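You operate a simulated robot arm through the tools that you are given. There is no shell and no other tool.

Carry out the task below with a simulated robot arm. There is one attempt and no reset: what you move stays moved.

TASK
Put things in order on the top of the side bench. At the end: the black-ended spool stands on top of the brown box (marked "CLIPS"); the dark blue cone from the top of the side bench is on the teal tray; the gold spool stands where the red spool stood; the red spool from the top of the side bench stands where the dark blue cone stood; whatever was shut is shut again. Leave all else as you found it, and nothing knocked over. Set down upright: dark blue cone.

The check looks at the end state, three seconds after you hand in, the way a careful person would. Anything else that was tipped, shoved, dropped, spilled or broken makes it a failure.

THE ROBOT
A 6-joint arm with a two-finger parallel gripper, fixed in place. Base frame: the origin is at the foot of the arm, x ahead of it, y to its left, z up; the work surface is at about z = 0.8. Readings come in m, degrees, newtons and seconds.
With the tool pointing down near the work surface it reaches from about 0.26 to 0.68 m from the base axis. Its first joint turns from -66.0 to 66.0 degrees. Payload 2.9 kg.
The tool frame sits at the grasp point between the pads (the TCP): z along the fingers, y along the line on which they close. The tips reach 0.03 m beyond it. The gripper opens to 0.11 m. The fingers are 0.02 m wide and 0.01 m thick; the gripper's body (0.048 by 0.112 m) begins 0.055 m behind the TCP.
Orientation is told as [roll, pitch, yaw] about the base's x, y, z axes, in that order, counted from this pose: with the fingers straight down and closing along the base's y, the tool's x points along the base's -x, its y along +y and its z along -z.

THE INTERFACE
- The arm moves only by the tool play_rows. Its argument "targets" is a list that holds one entry, the list of rows, each a list of 6 numbers: the shift along the tool's x, y, z in m, then the turn, a rotation vector about the tool's x, y, z in degrees. In form: [[[x, y, z, wx, wy, wz], ...]]. A call has 1 to 20 rows; each row is the pose to reach, as a shift and turn from the pose commanded when the call began, along the tool's axes at that moment. "jaw" is the opening, from 0 (shut) to 1 (fully open), set as the call begins (left out, the last holds). Rows are played at 5 a second. More than 0.05 m and 8.6 degrees between two rows, or a gripper value outside its range, and nothing of the call is played. Where a pose cannot be reached the arm comes as near as it can. A force on the tool above 40 N (or 10 N above the force at the start of the call, whichever is more), or a blocked arm, ends the call early, and 0.2 s more pass. The fingers move at their own pace (about 0.108 m/s each) and stop on an object; they squeeze with about 23 N. The grip force told is the motor's: it shows also when the fingers shut on nothing. Time passes only in rows, and 0.2 s behind the last, so rows that repeat a pose let the fingers close. It gives the time, the measured TCP pose, the force on the tool (base axes), the opening and the grip force at its end, in the units of the frame above (readings bear some noise), with the torque about the TCP (base axes, N m) and any sound that the robot's microphone picked up, and new pictures: "show" is both (left out), scene, wrist or none.
- Cameras (640 x 400 px; columns grow to the right, rows downward): "scene" is fixed at [0.0675, 0.4291, 1.3764]; the picture's right is [-0.86, -0.51, 0.00], its down [-0.27, 0.46, -0.85] and it looks along [0.43, -0.73, -0.53] (base axes); focal length 367 px, centre (320, 200). "wrist" rides on the gripper at [0.072, 0.017, -0.103] in the tool frame; the picture's right is [-0.23, 0.97, 0.00], its down [-0.76, -0.18, -0.62] and it looks along [-0.61, -0.14, 0.78] (tool axes); focal length 222 px, centre (320, 200).
- probe_pixels(camera, pixels): for up to 12 pixels [column, row] of the newest picture of that camera ("zoom" is the newest enlarged one), the place [x, y, z] in the base frame of the surface seen there, good to about 0.003 m, but the place of the scene camera against the robot may be out by one fixed shift of up to 0.018 m in any direction. The clock stands still meanwhile.
- close_up(camera, box): a new picture of the part [left, top, right, bottom] of that camera's present view, enlarged. The clock stands still meanwhile.
- job_done(): hands the job in; it is judged then, once.

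Open the gripper and draw the arm clear of the work before you hand the job in, unless the task says otherwise.

The tools are called as a command line: name --argument value ..., lists and objects as JSON in quotes. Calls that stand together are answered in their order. play_rows: Moves the arm, as the interface text tells. Its arguments: {"type":"object","properties":{"targets":{"type":"array","items":{"type":"array","items":{"type":"array","items":{"type":"number"}}}},"jaw":{"type":"number"},"show":{"type":"string","enum":["both","scene","wrist","none"]}},"required":["targets"]} The other tools are called the same way: probe_pixels (camera, pixels) gives the place of the surface under pixels of a picture; close_up (camera, box) takes an enlarged picture of a part of a camera's view; job_done () hands the job in.

At the start:

```text
time_s: 0.0
eef_pos: [0.3606, -0.2476, 1.0799]
orientation: [0.0, 0.1, 0.0]
wrist_force: [-0.8, -0.7, 0.3]
moment: [-0.02, 0.02, 0.0]
opening: 0.1104
grasp_force: 0.1
```

scene: 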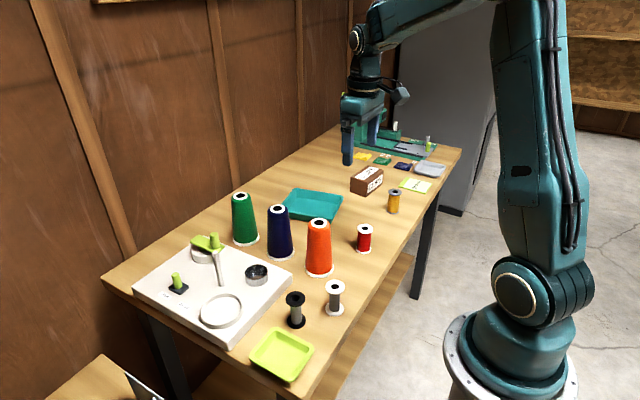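
wrist: 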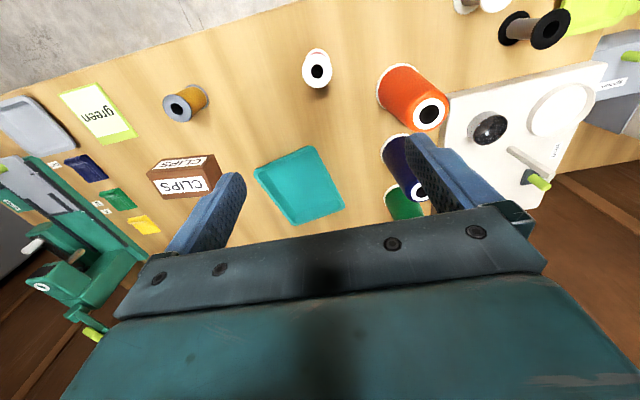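

The scene shows the cones near (242,218), (280,232), (318,247), the red spool at (364,238), the gold spool at (393,201), the black-ended spool at (295,310), the CLIPS box at (366,180) and the teal tray at (312,205). I'll enlarge the views to study them before I move.

close_up --camera "scene" --box '[220, 170, 420, 295]'

close_up --camera "wrist" --box '[140, 0, 640, 240]'

probe_pixels --camera "scene" --pixels '[[364, 228], [364, 240], [364, 251], [395, 191], [393, 203], [295, 298], [296, 322], [279, 208], [281, 240], [366, 172], [312, 205], [366, 187]]'

probe_pixels --camera "wrist" --pixels '[[317, 71], [317, 55], [178, 108], [195, 95], [551, 29], [510, 28], [418, 191], [395, 150], [300, 185], [182, 163], [180, 185], [430, 114]]'

```text
3.20 times, centred on (320, 232) of scene
```

zoom: 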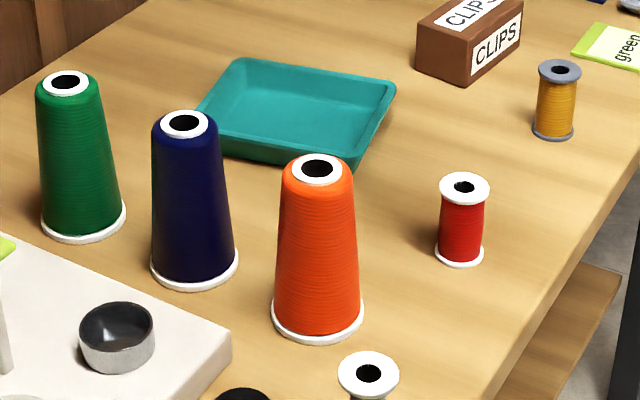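

```text
1.28 times, centred on (390, 120) of wrist
```

zoom: 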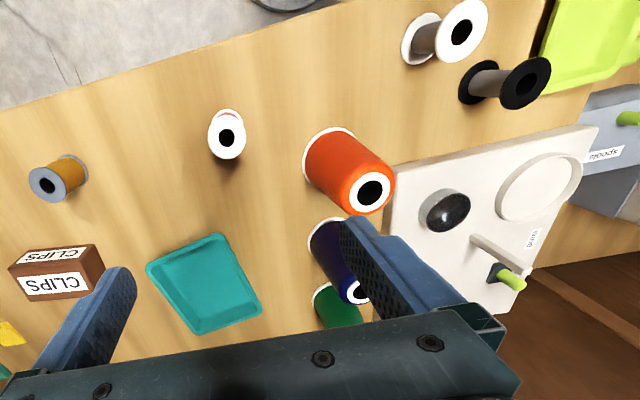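

```text
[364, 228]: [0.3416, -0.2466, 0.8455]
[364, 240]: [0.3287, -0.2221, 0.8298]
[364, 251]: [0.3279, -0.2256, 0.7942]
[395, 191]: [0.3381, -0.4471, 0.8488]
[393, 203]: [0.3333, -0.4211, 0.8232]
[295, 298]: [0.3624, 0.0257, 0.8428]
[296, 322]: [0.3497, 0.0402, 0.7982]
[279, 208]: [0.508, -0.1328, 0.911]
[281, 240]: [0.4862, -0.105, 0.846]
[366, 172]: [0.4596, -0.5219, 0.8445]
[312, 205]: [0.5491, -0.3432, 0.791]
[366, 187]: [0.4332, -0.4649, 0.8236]
```

```text
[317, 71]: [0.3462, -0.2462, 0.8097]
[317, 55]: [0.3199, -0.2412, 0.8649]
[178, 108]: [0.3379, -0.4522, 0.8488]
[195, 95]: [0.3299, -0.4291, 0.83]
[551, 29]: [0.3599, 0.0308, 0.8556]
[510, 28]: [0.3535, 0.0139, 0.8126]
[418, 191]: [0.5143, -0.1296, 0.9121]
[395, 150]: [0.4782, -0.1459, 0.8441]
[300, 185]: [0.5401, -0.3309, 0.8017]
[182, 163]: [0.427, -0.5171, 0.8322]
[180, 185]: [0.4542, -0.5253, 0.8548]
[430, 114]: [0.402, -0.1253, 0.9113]
```

The two cameras agree to roughly 1 cm. I'll zoom in on each piece in the wrist view, because it is tied to the robot, starting with the red and gold spools.

close_up --camera "wrist" --box '[269, 38, 365, 98]'

```text
6.67 times, centred on (317, 68) of wrist
```

zoom: 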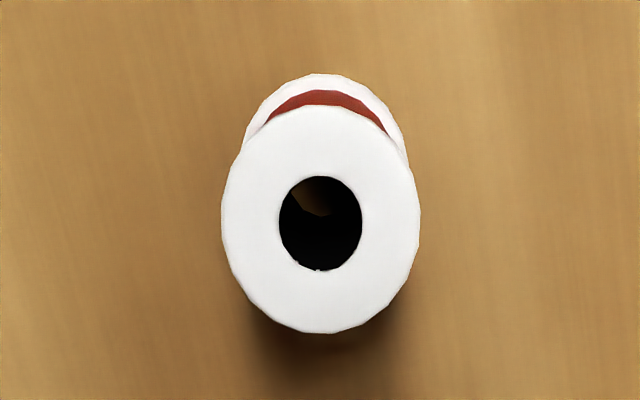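

The red spool's top ring is clear here, with its centre near (320,222) in the zoom. I'll probe points on its rim and on the base flange.

probe_pixels --camera "zoom" --pixels '[[228, 222], [412, 222], [320, 114], [320, 325], [255, 150], [390, 150], [255, 290], [385, 290], [315, 80], [260, 110], [380, 110], [320, 40]]'

close_up --camera "wrist" --box '[137, 72, 233, 132]'

```text
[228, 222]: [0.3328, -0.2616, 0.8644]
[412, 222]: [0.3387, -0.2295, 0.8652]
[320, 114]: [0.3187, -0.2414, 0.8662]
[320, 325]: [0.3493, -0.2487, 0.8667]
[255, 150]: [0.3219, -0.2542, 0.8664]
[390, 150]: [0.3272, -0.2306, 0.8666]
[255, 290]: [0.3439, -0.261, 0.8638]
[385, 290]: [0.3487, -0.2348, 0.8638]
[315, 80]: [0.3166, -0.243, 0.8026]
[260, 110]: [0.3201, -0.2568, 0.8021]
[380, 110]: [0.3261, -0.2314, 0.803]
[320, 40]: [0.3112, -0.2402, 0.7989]
```

```text
6.67 times, centred on (185, 102) of wrist
```

zoom: 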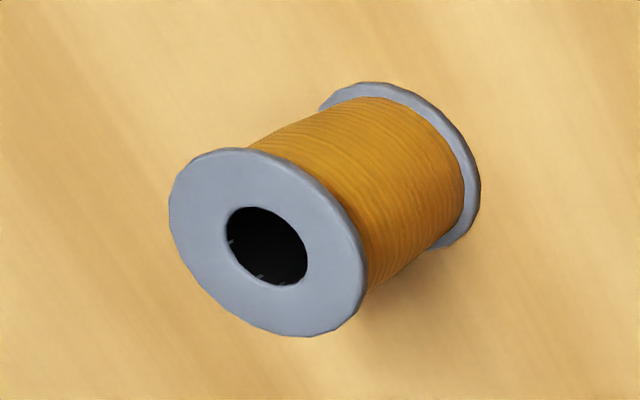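

The red spool is centred at about (0.335, -0.2455), with its top at z≈0.866 and a flange radius of about 0.017. I'll probe the gold spool's rim next and then zoom in on the black-ended spool.

probe_pixels --camera "zoom" --pixels '[[176, 200], [358, 280], [220, 155], [310, 330], [290, 180], [225, 300], [240, 190], [320, 270], [345, 92], [474, 190], [345, 150], [440, 245]]'

close_up --camera "wrist" --box '[484, 0, 580, 60]'

```text
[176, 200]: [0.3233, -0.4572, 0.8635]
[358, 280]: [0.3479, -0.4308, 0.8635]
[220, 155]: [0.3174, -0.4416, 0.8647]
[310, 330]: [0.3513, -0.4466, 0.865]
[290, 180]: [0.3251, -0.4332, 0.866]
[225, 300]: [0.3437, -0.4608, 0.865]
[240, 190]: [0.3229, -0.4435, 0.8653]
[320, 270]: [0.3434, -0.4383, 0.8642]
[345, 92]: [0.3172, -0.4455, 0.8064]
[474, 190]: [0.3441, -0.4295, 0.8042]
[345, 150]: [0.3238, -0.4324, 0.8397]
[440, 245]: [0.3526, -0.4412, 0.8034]
```

```text
6.67 times, centred on (532, 30) of wrist
```

zoom: 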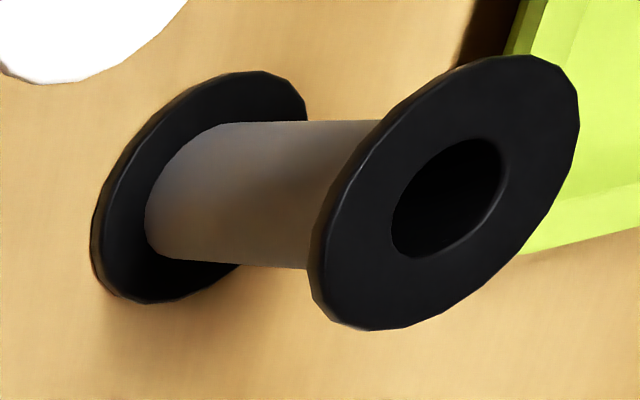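

The gold spool is centred at about (0.335, -0.4445), with its top at z≈0.864. I'll probe the black spool and zoom in on the box.

probe_pixels --camera "zoom" --pixels '[[320, 290], [572, 110], [395, 110], [520, 250], [520, 65], [375, 322], [380, 220], [510, 150], [100, 250], [160, 295], [295, 85], [220, 190]]'

close_up --camera "wrist" --box '[128, 135, 256, 215]'

```text
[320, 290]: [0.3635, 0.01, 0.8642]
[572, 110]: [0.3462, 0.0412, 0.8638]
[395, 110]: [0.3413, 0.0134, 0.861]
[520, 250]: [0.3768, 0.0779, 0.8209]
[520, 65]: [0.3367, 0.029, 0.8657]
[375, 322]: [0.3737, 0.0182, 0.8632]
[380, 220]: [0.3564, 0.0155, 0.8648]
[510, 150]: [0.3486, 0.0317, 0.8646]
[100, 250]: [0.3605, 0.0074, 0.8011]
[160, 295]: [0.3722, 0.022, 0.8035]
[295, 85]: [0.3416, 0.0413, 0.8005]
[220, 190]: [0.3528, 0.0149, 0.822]
```

```text
5.00 times, centred on (192, 175) of wrist
```

zoom: 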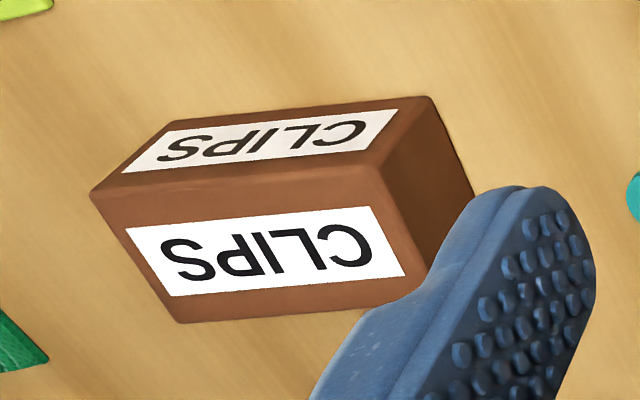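

The black spool is centred at about (0.355, 0.025), with its top at z≈0.864. I'll probe the box's top-face corners and zoom in on the navy cone.

probe_pixels --camera "zoom" --pixels '[[98, 195], [183, 318], [385, 300], [378, 172], [240, 190], [280, 310], [250, 250], [165, 125], [425, 102], [425, 140], [470, 190], [250, 60]]'

close_up --camera "wrist" --box '[356, 120, 484, 200]'

```text
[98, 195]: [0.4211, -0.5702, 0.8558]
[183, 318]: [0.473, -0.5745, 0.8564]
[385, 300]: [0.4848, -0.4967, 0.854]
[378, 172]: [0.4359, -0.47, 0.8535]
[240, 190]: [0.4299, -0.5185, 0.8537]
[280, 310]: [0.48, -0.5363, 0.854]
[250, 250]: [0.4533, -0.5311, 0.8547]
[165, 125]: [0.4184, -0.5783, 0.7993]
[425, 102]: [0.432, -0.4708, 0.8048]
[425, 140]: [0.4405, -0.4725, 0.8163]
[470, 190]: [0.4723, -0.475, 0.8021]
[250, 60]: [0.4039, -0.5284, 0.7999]
```

```text
5.00 times, centred on (420, 160) of wrist
```

zoom: 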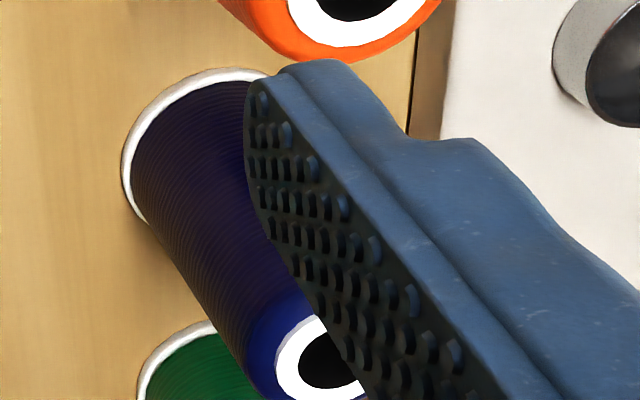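

The box's top face is at z≈0.855, centred near (0.4545, -0.522) and turned about 8.5°. A finger hides the navy cone in this view, so I'll slide the arm 0.148 m along +y, at height, to see it cleanly.

play_rows --targets '[[[0, 0.037, 0, 0, 0, 0], [0, 0.074, 0, 0, 0, 0], [0, 0.111, 0, 0, 0, 0], [0, 0.148, 0, 0, 0, 0], [0, 0.148, 0, 0, 0, 0]]]' --jaw 1

```text
time_s: 1.2
eef_pos: [0.3591, -0.0968, 1.0784]
orientation: [-0.1, 0.0, 0.0]
wrist_force: [0.3, -0.2, 0.7]
moment: [0.03, 0.02, 0.01]
opening: 0.1102
grasp_force: 0.1
```

scene: 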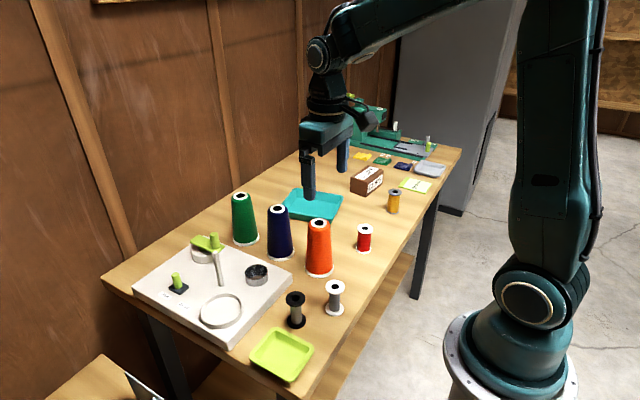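
wrist: 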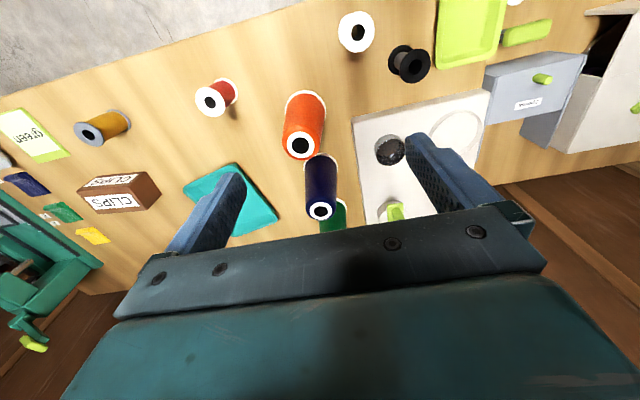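

The navy cone is now unobstructed at about (320,190) in the wrist view. I'll zoom in on it.

close_up --camera "wrist" --box '[256, 135, 384, 215]'

```text
5.00 times, centred on (320, 175) of wrist
```

zoom: 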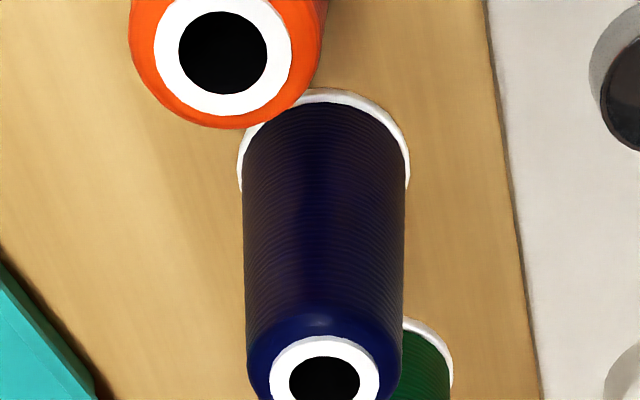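

I'll probe the navy cone's top ring, its base rim and the shaft edges, along with the orange top ring and the nearby green cone.

probe_pixels --camera "zoom" --pixels '[[280, 375], [370, 375], [325, 346], [241, 180], [406, 175], [335, 94], [250, 260], [400, 260], [166, 52], [286, 52], [432, 330], [325, 200]]'

close_up --camera "wrist" --box '[256, 175, 384, 255]'

```text
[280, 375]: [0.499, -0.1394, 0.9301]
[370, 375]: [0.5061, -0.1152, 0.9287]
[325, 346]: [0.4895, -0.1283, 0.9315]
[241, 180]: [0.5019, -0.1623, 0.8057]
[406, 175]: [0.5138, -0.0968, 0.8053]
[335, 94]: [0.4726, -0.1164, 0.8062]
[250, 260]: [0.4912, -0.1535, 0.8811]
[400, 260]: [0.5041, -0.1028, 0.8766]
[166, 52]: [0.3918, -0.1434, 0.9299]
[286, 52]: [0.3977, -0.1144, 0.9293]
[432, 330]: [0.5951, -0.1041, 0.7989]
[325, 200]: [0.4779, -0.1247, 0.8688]
```

```text
5.00 times, centred on (320, 215) of wrist
```

zoom: 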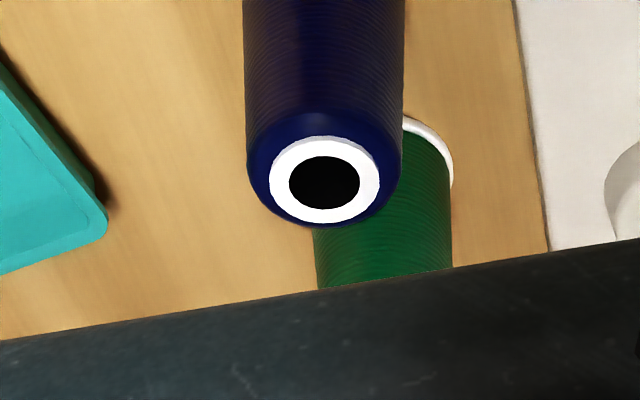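

The second zoom shows the navy top ring whole, centred near (325,181). I'll probe its extremes to fix the axis.

probe_pixels --camera "zoom" --pixels '[[274, 180], [376, 180], [325, 140], [322, 219], [250, 160], [398, 160], [325, 110], [440, 150], [325, 260], [440, 240], [100, 215], [85, 170]]'

probe_pixels --camera "scene" --pixels '[[240, 196], [277, 206], [271, 209], [285, 209], [277, 212], [319, 221], [312, 222], [327, 222], [319, 226], [234, 196], [248, 196], [241, 200]]'

```text
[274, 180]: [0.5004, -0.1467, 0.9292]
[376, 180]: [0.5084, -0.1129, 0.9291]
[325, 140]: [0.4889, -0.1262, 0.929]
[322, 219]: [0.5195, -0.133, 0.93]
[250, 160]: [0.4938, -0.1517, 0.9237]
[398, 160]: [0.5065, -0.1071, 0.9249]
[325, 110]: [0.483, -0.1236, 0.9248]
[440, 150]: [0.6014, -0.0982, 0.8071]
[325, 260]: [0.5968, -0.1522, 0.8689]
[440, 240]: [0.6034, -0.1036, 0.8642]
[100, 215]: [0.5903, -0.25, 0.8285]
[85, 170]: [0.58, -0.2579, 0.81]
```

```text
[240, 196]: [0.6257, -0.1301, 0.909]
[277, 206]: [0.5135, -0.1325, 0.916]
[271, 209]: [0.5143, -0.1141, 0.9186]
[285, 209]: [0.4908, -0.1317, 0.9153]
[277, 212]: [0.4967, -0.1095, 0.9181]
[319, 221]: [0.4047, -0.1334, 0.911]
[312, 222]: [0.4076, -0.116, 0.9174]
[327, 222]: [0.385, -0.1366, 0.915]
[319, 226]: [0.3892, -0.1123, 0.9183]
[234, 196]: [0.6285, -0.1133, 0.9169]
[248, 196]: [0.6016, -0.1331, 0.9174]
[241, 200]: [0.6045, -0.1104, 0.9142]
```

The navy cone's axis is at about (0.504, -0.130), with its top at 0.9295 and a base radius of about 0.034. Against the wrist readings the scene camera is out by roughly (0, +0.008, -0.012). I'll go back to about y=-0.27 to measure the tray and the rest of the box.

play_rows --targets '[[[0, -0.04, 0, 0, 0, 0], [0, -0.08, 0, 0, 0, 0], [0, -0.12, 0, 0, 0, 0], [0, -0.16, 0, 0, 0, 0], [0, -0.19, 0, 0, 0, 0], [0, -0.19, 0, 0, 0, 0]]]' --jaw 1

```text
time_s: 2.6
eef_pos: [0.3615, -0.2895, 1.0814]
orientation: [-0.1, -0.1, 0.0]
wrist_force: [-0.3, -0.2, -0.3]
moment: [-0.05, 0.04, -0.01]
opening: 0.1101
grasp_force: 0.0
```

scene: 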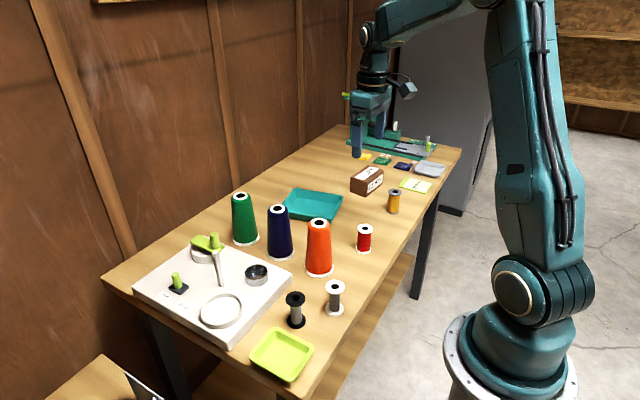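
wrist: 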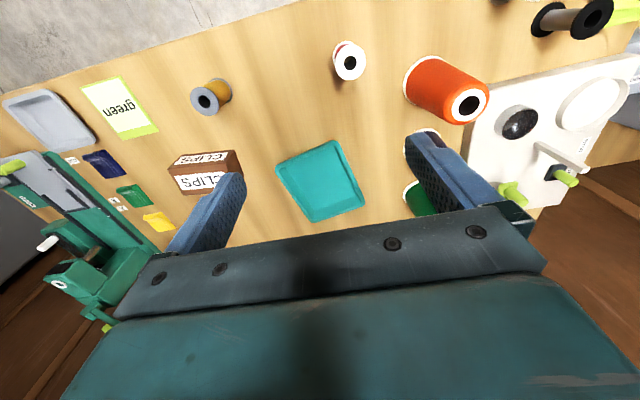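

The tray is fully visible at about (322,182) in the wrist view. I'll zoom in on it there and in the scene view.

close_up --camera "wrist" --box '[250, 135, 394, 225]'

```text
4.44 times, centred on (322, 180) of wrist
```

zoom: 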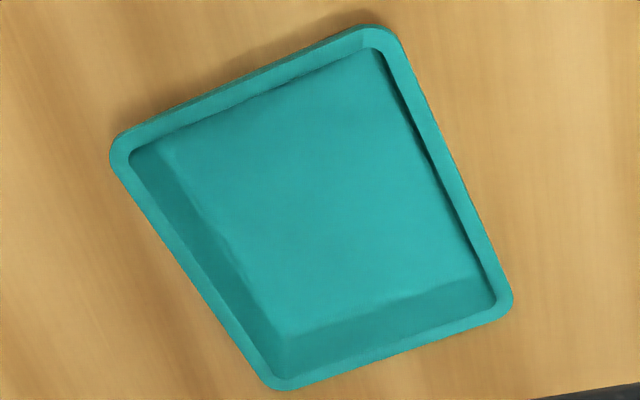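

I'll probe the tray's rim corners, its floor corners and the floor centre.

probe_pixels --camera "zoom" --pixels '[[120, 150], [385, 35], [500, 305], [280, 382], [165, 145], [370, 65], [480, 278], [285, 325], [320, 200], [250, 150], [400, 220], [270, 260]]'

close_up --camera "wrist" --box '[144, 130, 272, 210]'

```text
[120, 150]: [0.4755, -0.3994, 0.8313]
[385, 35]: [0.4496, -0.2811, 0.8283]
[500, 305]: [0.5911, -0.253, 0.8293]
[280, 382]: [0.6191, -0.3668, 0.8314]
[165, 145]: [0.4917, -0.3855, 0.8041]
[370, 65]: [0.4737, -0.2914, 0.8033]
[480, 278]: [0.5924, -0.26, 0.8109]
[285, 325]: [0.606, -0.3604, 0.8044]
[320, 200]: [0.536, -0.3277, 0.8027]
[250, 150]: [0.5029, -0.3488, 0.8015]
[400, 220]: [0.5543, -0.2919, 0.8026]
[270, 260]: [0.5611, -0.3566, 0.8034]
```

```text
5.00 times, centred on (208, 170) of wrist
```

zoom: 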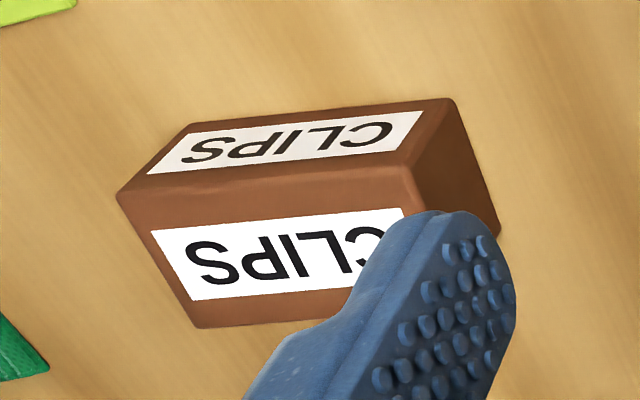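

The tray's rim centre is at about (0.533, -0.325), with its floor at z≈0.803 and rim at 0.83. I'll move at full height to a point above the navy cone (0.504, -0.130) and probe the neighbouring obstacles in the scene view.

play_rows --targets '[[[-0.024, 0.0265, 0, 0, 0, 0], [-0.048, 0.053, 0, 0, 0, 0], [-0.072, 0.0795, 0, 0, 0, 0], [-0.096, 0.106, 0, 0, 0, 0], [-0.12, 0.1325, 0, 0, 0, 0], [-0.1436, 0.159, 0, 0, 0, 0], [-0.1436, 0.159, 0, 0, 0, 0], [-0.1436, 0.159, 0, 0, 0, 0]]]' --jaw 1

probe_pixels --camera "scene" --pixels '[[257, 268], [250, 272], [265, 272], [215, 238], [205, 243], [220, 270], [272, 262], [290, 272], [335, 285], [328, 286], [343, 287], [335, 292]]'

```text
time_s: 4.4
eef_pos: [0.5051, -0.1334, 1.0804]
orientation: [0.0, 0.0, 0.0]
wrist_force: [-0.9, 0.2, 0.2]
moment: [-0.03, 0.0, 0.01]
opening: 0.1101
grasp_force: 0.1
```

scene: 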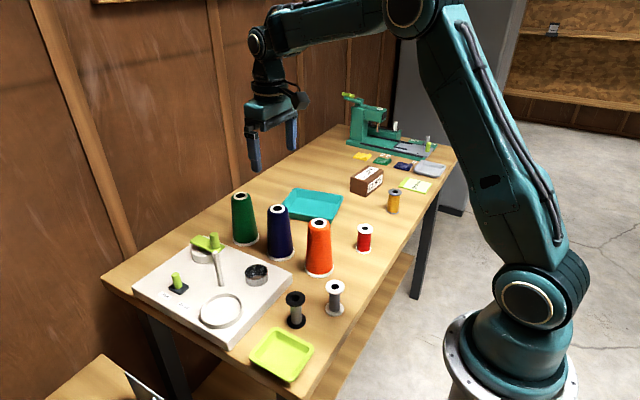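
wrist: 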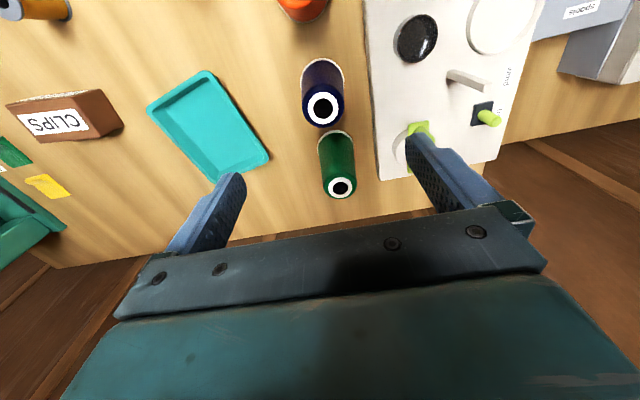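

```text
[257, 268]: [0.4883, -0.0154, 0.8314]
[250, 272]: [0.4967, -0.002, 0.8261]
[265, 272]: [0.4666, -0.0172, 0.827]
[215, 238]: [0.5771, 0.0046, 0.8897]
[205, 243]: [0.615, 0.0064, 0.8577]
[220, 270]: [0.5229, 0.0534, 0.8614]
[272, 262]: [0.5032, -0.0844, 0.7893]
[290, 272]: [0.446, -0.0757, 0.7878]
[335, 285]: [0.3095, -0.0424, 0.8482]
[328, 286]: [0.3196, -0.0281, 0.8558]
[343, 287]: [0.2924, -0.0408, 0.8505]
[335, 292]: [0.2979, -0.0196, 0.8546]
```

The gripper is over the navy cone's column, with the cone at about (322,95) in the wrist view. I'll zoom in and re-probe the ring to refine its centre.

close_up --camera "wrist" --box '[274, 70, 370, 130]'

```text
6.67 times, centred on (322, 100) of wrist
```

zoom: 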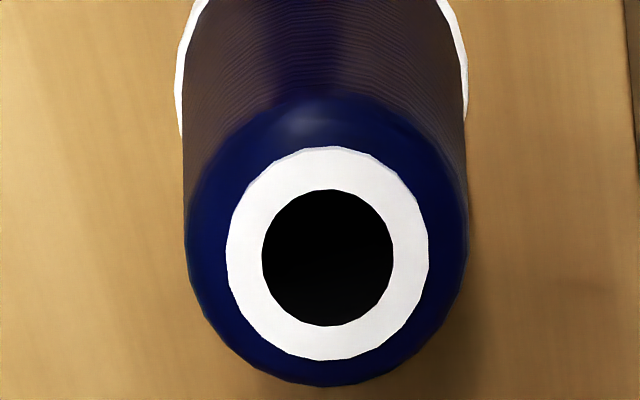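

I'll probe the ring's outer edges, which centre near (328,255) in the zoom, and the body's shoulder.

probe_pixels --camera "zoom" --pixels '[[230, 255], [424, 255], [325, 151], [330, 355], [258, 180], [398, 330], [398, 180], [258, 330], [192, 240], [462, 240], [330, 380], [320, 105]]'

```text
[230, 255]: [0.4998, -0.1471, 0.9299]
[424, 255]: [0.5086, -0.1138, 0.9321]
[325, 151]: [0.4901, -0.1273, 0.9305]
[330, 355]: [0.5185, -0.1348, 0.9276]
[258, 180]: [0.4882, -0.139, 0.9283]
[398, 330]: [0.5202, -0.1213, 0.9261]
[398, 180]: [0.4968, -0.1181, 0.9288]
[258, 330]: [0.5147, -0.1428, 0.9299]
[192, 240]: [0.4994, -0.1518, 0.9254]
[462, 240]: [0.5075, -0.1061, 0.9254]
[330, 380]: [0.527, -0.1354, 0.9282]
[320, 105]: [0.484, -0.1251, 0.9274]
```

The ring centre comes out at (0.5045, -0.1305), right under the TCP. I'll descend 0.185 m with the jaws open, so the tips straddle the cone at z≈0.865 with the body still above its top.

play_rows --targets '[[[-0.0005, -0.0005, 0.04, 0, 0, 0], [-0.0005, -0.0005, 0.08, 0, 0, 0], [-0.0005, -0.0005, 0.12, 0, 0, 0], [-0.0005, -0.0005, 0.155, 0, 0, 0], [-0.0005, -0.0005, 0.185, 0, 0, 0], [-0.0005, -0.0005, 0.185, 0, 0, 0], [-0.0005, -0.0005, 0.185, 0, 0, 0]]]' --jaw 1

```text
time_s: 6.0
eef_pos: [0.5043, -0.1328, 0.8967]
orientation: [-0.1, 0.0, 0.0]
wrist_force: [-0.4, 0.4, 0.6]
moment: [-0.01, -0.03, 0.03]
opening: 0.1101
grasp_force: 0.0
```

scene: 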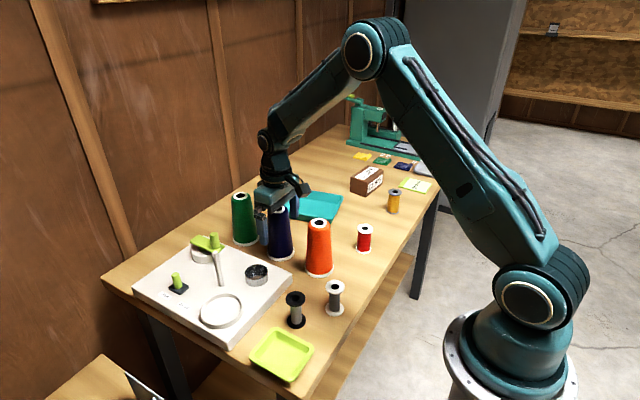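
wrist: 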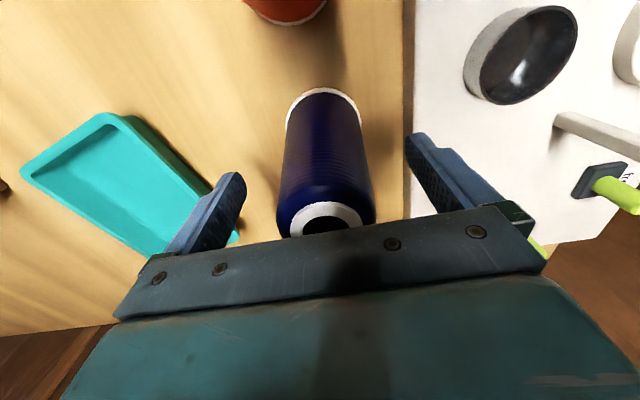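

The cone stands centred between the fingers and the tips are beside its upper half. I'll nudge +1.5 mm in y and close on it.

play_rows --targets '[[[0, 0.0015, 0, 0, 0, 0], [0, 0.0015, 0, 0, 0, 0], [0, 0.0015, 0, 0, 0, 0], [0, 0.0015, 0, 0, 0, 0], [0, 0.0015, 0, 0, 0, 0]]]' --jaw 0

```text
time_s: 7.2
eef_pos: [0.5036, -0.1305, 0.8958]
orientation: [0.0, 0.0, 0.0]
wrist_force: [0.1, 1.0, -0.9]
moment: [0.03, -0.03, -0.01]
opening: 0.0492
grasp_force: 22.9
```

scene: 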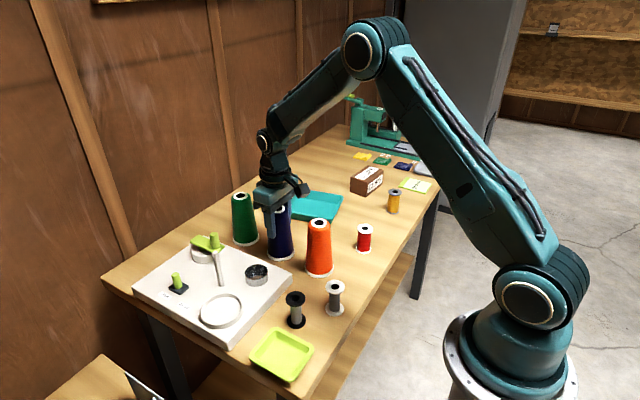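
wrist: 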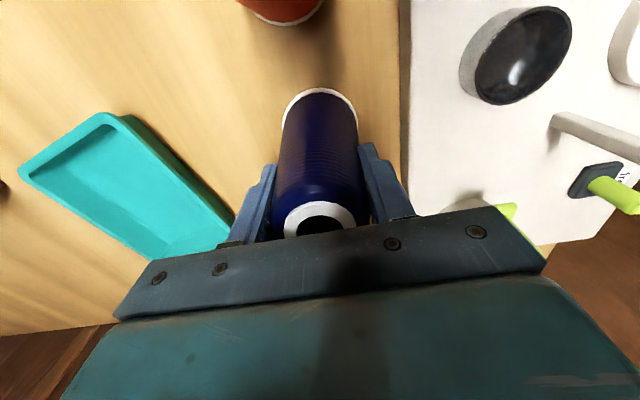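

It is gripped at an opening of 0.049 m and 22.9 N, and the cone still stands upright. I'll lift gently by 0.06 m and check that it hangs straight.

play_rows --targets '[[[0, 0, -0.005, 0, 0, 0], [0, 0, -0.012, 0, 0, 0], [0, 0, -0.025, 0, 0, 0], [0, 0, -0.04, 0, 0, 0], [0, 0, -0.06, 0, 0, 0], [0, 0, -0.06, 0, 0, 0]]]' --jaw 0

```text
time_s: 8.6
eef_pos: [0.5057, -0.13, 0.9571]
orientation: [0.0, -0.1, 0.0]
wrist_force: [0.6, -0.1, -1.0]
moment: [-0.01, -0.01, -0.03]
opening: 0.0491
grasp_force: 23.0
```

scene: 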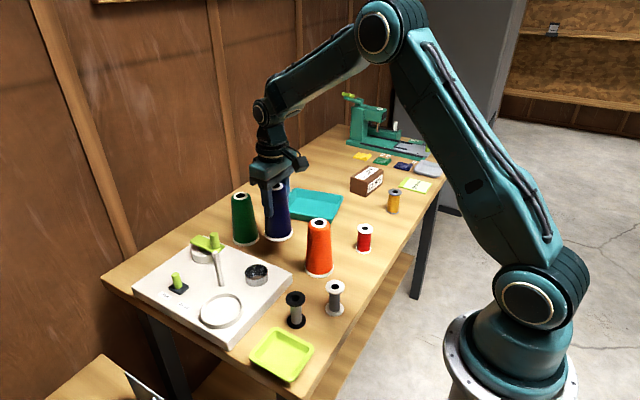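
wrist: 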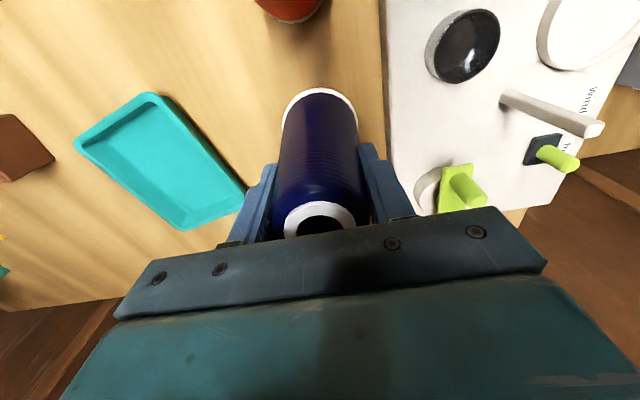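

The cone is held upright and unchanged in the jaws. I'll carry it to the tray centre (0.533, -0.325), a little higher to clear the rim at z=0.83.

play_rows --targets '[[[-0.002, -0.012, -0.01, 0, 0, 0], [-0.006, -0.04, -0.02, 0, 0, 0], [-0.011, -0.075, -0.02, 0, 0, 0], [-0.016, -0.11, -0.02, 0, 0, 0], [-0.022, -0.145, -0.02, 0, 0, 0], [-0.026, -0.175, -0.02, 0, 0, 0], [-0.029, -0.195, -0.02, 0, 0, 0], [-0.029, -0.195, -0.02, 0, 0, 0], [-0.029, -0.195, -0.02, 0, 0, 0]]]' --jaw 0

```text
time_s: 10.6
eef_pos: [0.5339, -0.3265, 0.9758]
orientation: [0.0, -0.1, 0.0]
wrist_force: [0.4, -0.7, -1.3]
moment: [0.0, 0.03, 0.0]
opening: 0.049
grasp_force: 23.1
```

scene: 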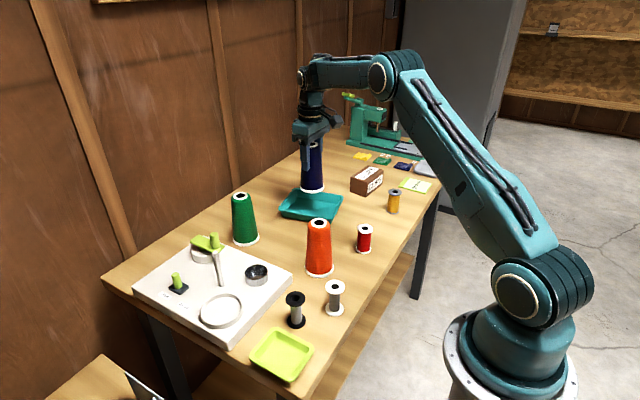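
wrist: 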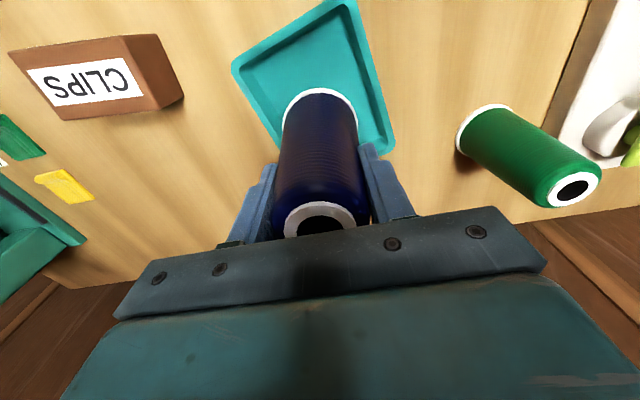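

The cone hangs over the tray centre with its bottom at about z=0.880. I'll lower it 0.073 m to just above the tray floor and check the forces.

play_rows --targets '[[[0, 0, 0.015, 0, 0, 0], [0, 0, 0.035, 0, 0, 0], [0, 0, 0.055, 0, 0, 0], [0, 0, 0.066, 0, 0, 0], [0, 0, 0.071, 0, 0, 0], [0, 0, 0.073, 0, 0, 0], [0, 0, 0.073, 0, 0, 0]]]' --jaw 0

```text
time_s: 12.2
eef_pos: [0.5355, -0.3247, 0.901]
orientation: [0.1, 0.0, 0.1]
wrist_force: [0.0, 0.1, -1.7]
moment: [0.01, 0.0, 0.02]
opening: 0.0489
grasp_force: 23.1
```

scene: 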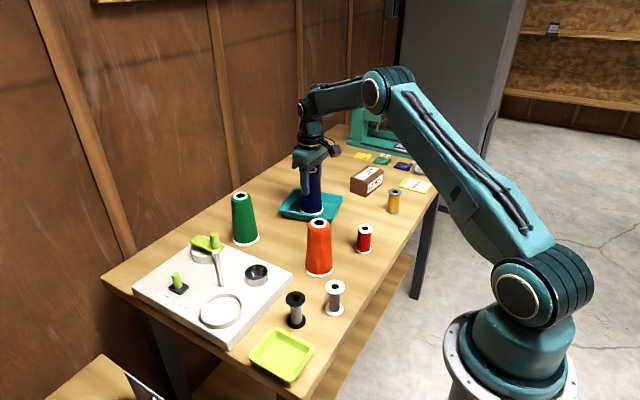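
wrist: 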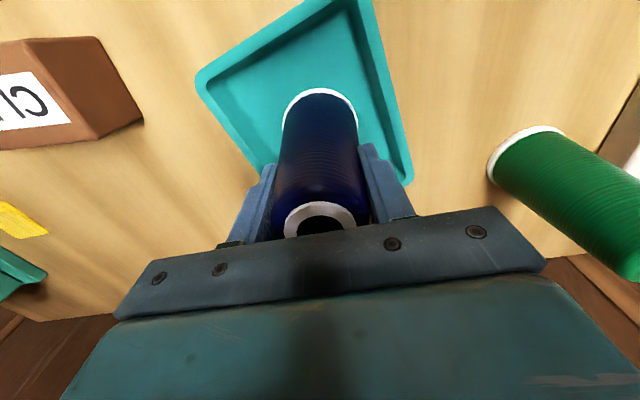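

There's no contact yet: Fz is -1.7 N, which is about the cone's own weight. I'll inch down 3 mm in 1 mm steps and watch for the force to turn upward.

play_rows --targets '[[[0, 0, 0.001, 0, 0, 0], [0, 0, 0.002, 0, 0, 0], [0, 0, 0.003, 0, 0, 0], [0, 0, 0.003, 0, 0, 0]]]' --jaw 0 --show "wrist"

```text
time_s: 13.2
eef_pos: [0.535, -0.3244, 0.9009]
orientation: [0.0, -0.1, -0.1]
wrist_force: [-1.4, 2.2, 5.8]
moment: [0.11, 0.13, -0.02]
opening: 0.0491
grasp_force: 23.7
```

wrist: 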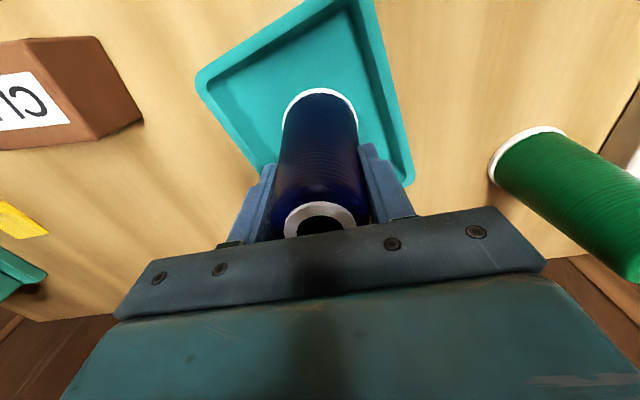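

The force rose to +5.8 N, so the cone rests on the tray floor. I'll ease off 1 mm and open the jaws while holding position.

play_rows --targets '[[[0, 0, -0.001, 0, 0, 0], [0, 0, -0.001, 0, 0, 0], [0, 0, -0.001, 0, 0, 0], [0, 0, -0.001, 0, 0, 0]]]' --jaw 1

```text
time_s: 14.2
eef_pos: [0.5356, -0.3242, 0.9006]
orientation: [0.0, 0.0, 0.1]
wrist_force: [-0.1, -0.1, -0.5]
moment: [0.02, 0.0, 0.04]
opening: 0.11
grasp_force: 0.1
```

scene: 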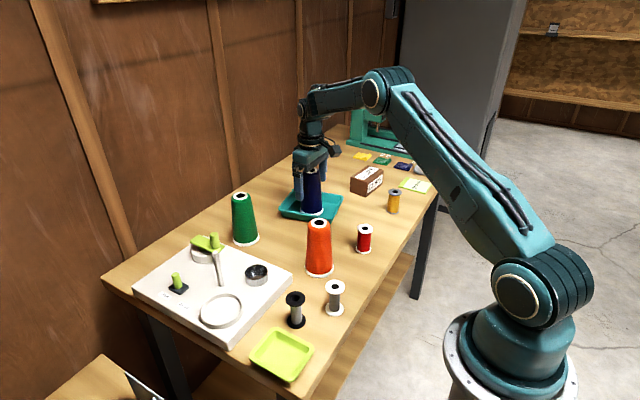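
wrist: 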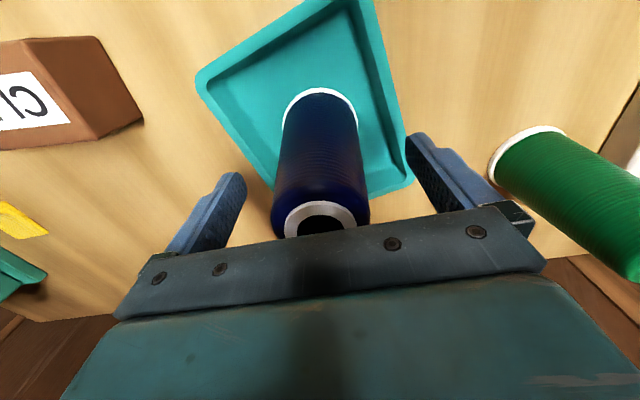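

The cone stands free in the tray. I'll raise the gripper straight up 0.15 m and traverse above the red spool (0.335, -0.2455).

play_rows --targets '[[[0, 0, -0.03, 0, 0, 0], [0, 0, -0.07, 0, 0, 0], [0, 0, -0.11, 0, 0, 0], [0, 0, -0.15, 0, 0, 0], [0.03, 0.012, -0.15, 0, 0, 0], [0.07, 0.028, -0.15, 0, 0, 0], [0.11, 0.0435, -0.15, 0, 0, 0], [0.15, 0.0593, -0.15, 0, 0, 0], [0.18, 0.0712, -0.15, 0, 0, 0], [0.1985, 0.0785, -0.15, 0, 0, 0], [0.1985, 0.0785, -0.15, 0, 0, 0], [0.1985, 0.0785, -0.15, 0, 0, 0]]]' --jaw 1

```text
time_s: 16.8
eef_pos: [0.3351, -0.247, 1.052]
orientation: [0.0, 0.0, 0.0]
wrist_force: [-0.4, -0.2, -0.6]
moment: [0.0, -0.01, -0.02]
opening: 0.11
grasp_force: 0.1
```

scene: 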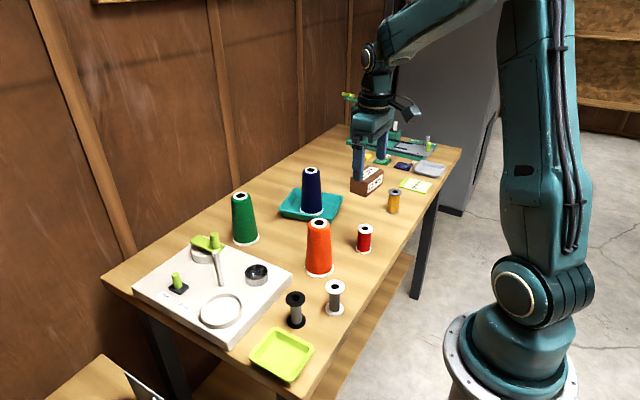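
wrist: 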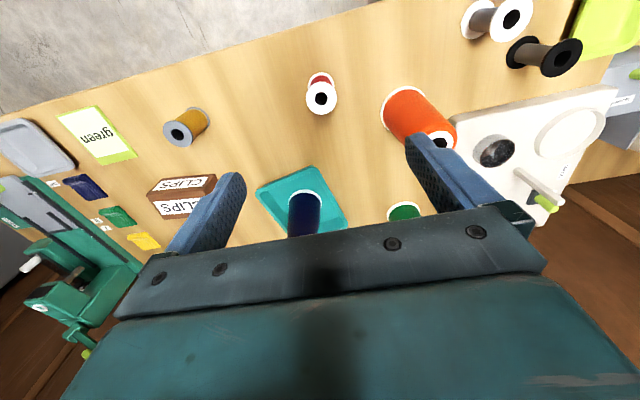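

The cone stands upright in the tray, and the red spool is at (320,95) in the wrist view, under the tool. I'll descend to TCP z≈0.92, with the tips still above the spool, and refine its centre.

play_rows --targets '[[[0, 0, 0.04, 0, 0, 0], [0, 0, 0.08, 0, 0, 0], [0, 0, 0.11, 0, 0, 0], [0, 0, 0.13, 0, 0, 0], [0, 0, 0.13, 0, 0, 0]]]' --jaw 1 --show "wrist"

close_up --camera "wrist" --box '[240, 90, 400, 190]'

```text
time_s: 18.0
eef_pos: [0.335, -0.2473, 0.9221]
orientation: [0.0, 0.1, -0.1]
wrist_force: [0.6, 0.3, 0.5]
moment: [-0.04, -0.05, 0.0]
opening: 0.1103
grasp_force: 0.0
```

wrist: 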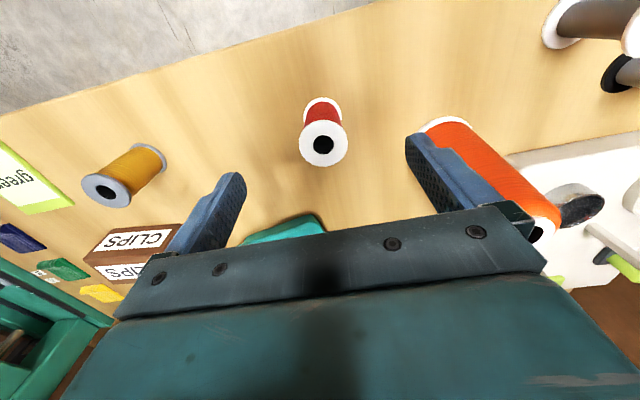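

```text
4.00 times, centred on (320, 140) of wrist
```

zoom: 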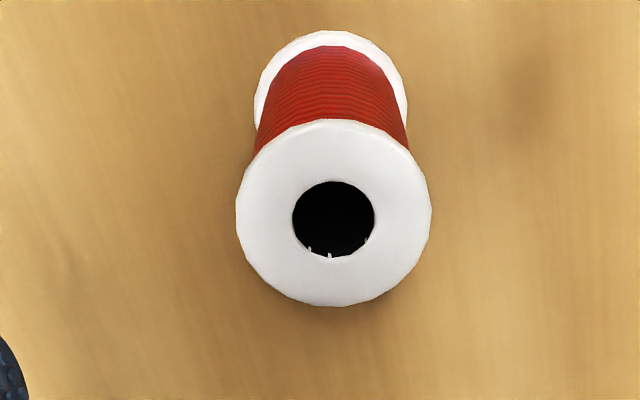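

The red top flange spans about (236–431, 119–307) in the zoom. I'll probe points just inside its edge.

probe_pixels --camera "zoom" --pixels '[[242, 213], [425, 213], [332, 125], [336, 300], [268, 150], [400, 278], [400, 150], [268, 278], [262, 100], [400, 100], [330, 35], [330, 10]]'

```text
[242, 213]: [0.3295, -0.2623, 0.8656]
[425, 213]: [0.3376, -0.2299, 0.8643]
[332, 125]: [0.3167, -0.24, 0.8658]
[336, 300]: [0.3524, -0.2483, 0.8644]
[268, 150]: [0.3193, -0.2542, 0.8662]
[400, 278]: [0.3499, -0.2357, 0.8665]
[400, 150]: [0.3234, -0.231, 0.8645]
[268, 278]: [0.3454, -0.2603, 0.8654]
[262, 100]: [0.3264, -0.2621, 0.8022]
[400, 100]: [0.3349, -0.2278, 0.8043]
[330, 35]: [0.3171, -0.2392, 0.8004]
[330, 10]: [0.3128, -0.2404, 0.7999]
```

The red spool's centre is (0.3345, -0.2453). I'll nudge +1 mm in y and descend to TCP z≈0.832, so the pads span both flanges with the tips about 2 mm off the bench.

play_rows --targets '[[[0.0005, 0.001, 0.03, 0, 0, 0], [0.0005, 0.001, 0.06, 0, 0, 0], [0.0005, 0.001, 0.08, 0, 0, 0], [0.0005, 0.001, 0.086, 0, 0, 0], [0.0005, 0.001, 0.088, 0, 0, 0], [0.0005, 0.001, 0.088, 0, 0, 0]]]' --jaw 1

```text
time_s: 19.4
eef_pos: [0.3348, -0.2461, 0.8332]
orientation: [0.0, -0.1, 0.0]
wrist_force: [-0.5, 0.0, -0.6]
moment: [0.0, -0.03, -0.01]
opening: 0.11
grasp_force: 0.1
```

scene: 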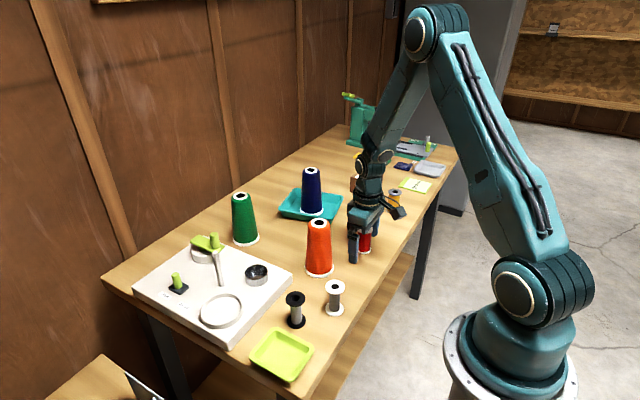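
wrist: 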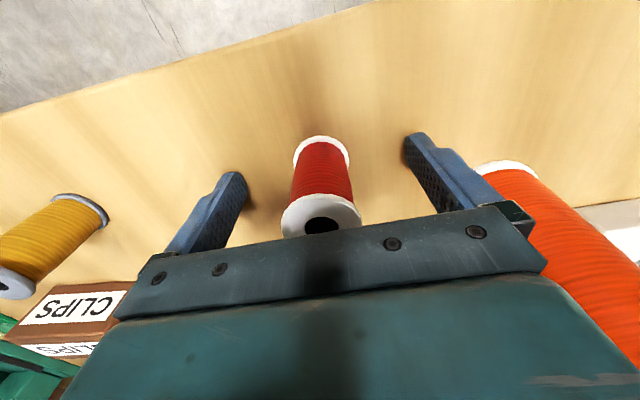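

The spool is centred between the fingers and nothing is touching. I'll close on it.

play_rows --targets '[[[0, 0, 0.0005, 0, 0, 0], [0, 0, 0.0005, 0, 0, 0], [0, 0, 0.0005, 0, 0, 0], [0, 0, 0.0005, 0, 0, 0], [0, 0, 0.0005, 0, 0, 0]]]' --jaw 0 --show "wrist"

```text
time_s: 20.6
eef_pos: [0.3345, -0.245, 0.8331]
orientation: [0.0, 0.0, 0.0]
wrist_force: [-0.4, -0.4, 0.0]
moment: [0.01, 0.01, 0.02]
opening: 0.0364
grasp_force: 23.3
```

wrist: 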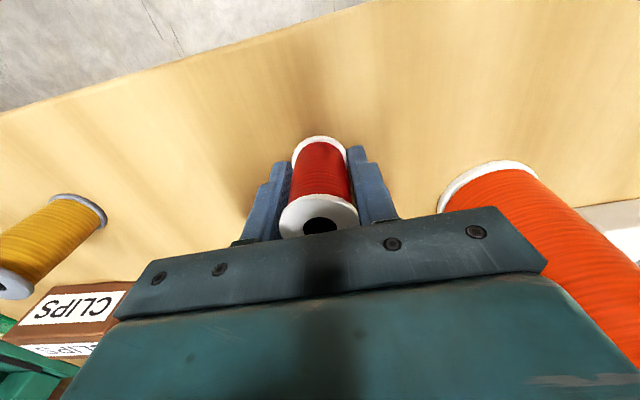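

It is held at 0.0364 m, the flange diameter. I'll lift it straight up to TCP z≈1.05, well above the cone tops.

play_rows --targets '[[[0, 0, -0.005, 0, 0, 0], [0, 0, -0.02, 0, 0, 0], [0, 0, -0.05, 0, 0, 0], [0, 0, -0.09, 0, 0, 0], [0, 0, -0.13, 0, 0, 0], [0, 0, -0.17, 0, 0, 0], [0, 0, -0.205, 0, 0, 0], [0, 0, -0.2175, 0, 0, 0], [0, 0, -0.2175, 0, 0, 0]]]' --jaw 0

```text
time_s: 22.6
eef_pos: [0.3347, -0.2452, 1.0508]
orientation: [-0.1, 0.0, 0.1]
wrist_force: [0.3, 0.2, 0.1]
moment: [0.01, -0.04, -0.06]
opening: 0.0363
grasp_force: 23.3
```

scene: 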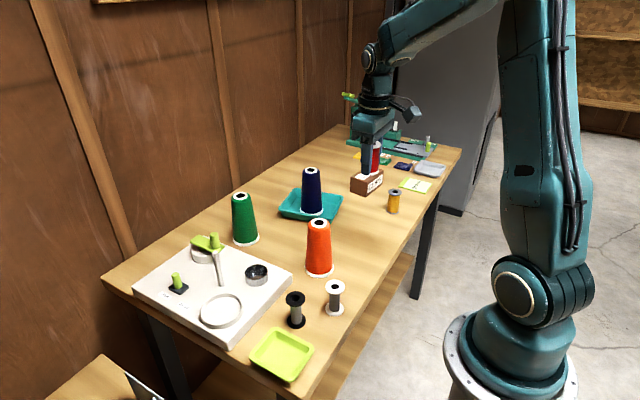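
wrist: 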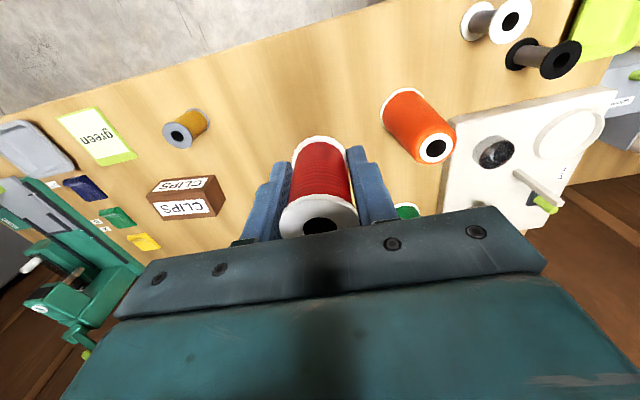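

The spool is held firmly and level. The wrist camera would otherwise come down near the orange cone, so I'll carry the spool over the vacated navy spot (0.5045, -0.1305) while turning the tool 90° to put the camera on the open -y side.

play_rows --targets '[[[-0.0142, 0.0096, 0, 0, 0, -7.5], [-0.0283, 0.0191, 0, 0, 0, -15], [-0.0425, 0.0287, 0, 0, 0, -22.5], [-0.0567, 0.0382, 0, 0, 0, -30], [-0.0708, 0.0478, 0, 0, 0, -37.5], [-0.085, 0.0574, 0, 0, 0, -45], [-0.0992, 0.0669, 0, 0, 0, -52.5], [-0.1133, 0.0765, 0, 0, 0, -60], [-0.1275, 0.086, 0, 0, 0, -67.5], [-0.1417, 0.0956, 0, 0, 0, -75], [-0.1558, 0.1051, 0, 0, 0, -82.5], [-0.17, 0.1147, 0, 0, 0, -90], [-0.17, 0.1147, 0, 0, 0, -90], [-0.17, 0.1147, 0, 0, 0, -90]]]' --jaw 0

```text
time_s: 25.6
eef_pos: [0.5064, -0.1284, 1.0487]
orientation: [-0.1, 0.0, 90.0]
wrist_force: [-0.1, -0.4, -0.6]
moment: [0.01, 0.03, -0.01]
opening: 0.0365
grasp_force: 23.3
```

scene: 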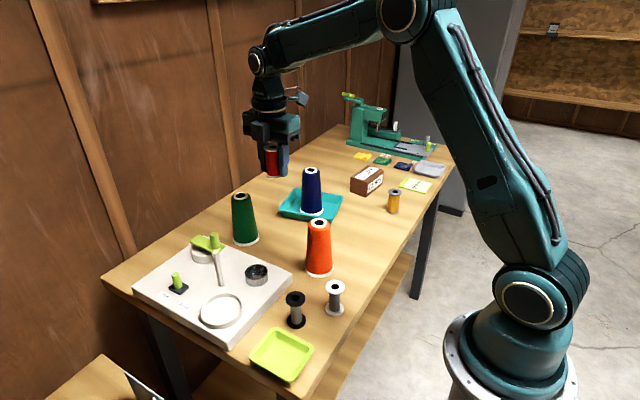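
wrist: 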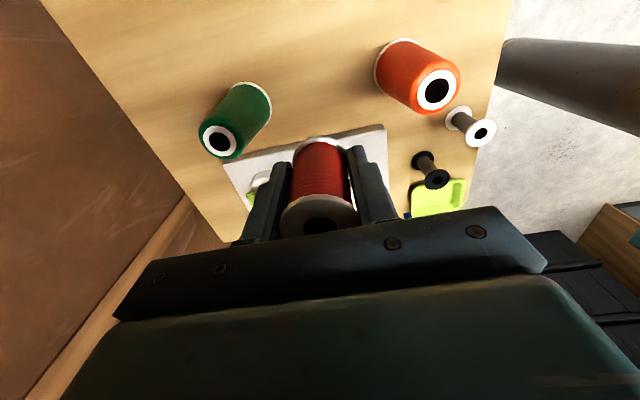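

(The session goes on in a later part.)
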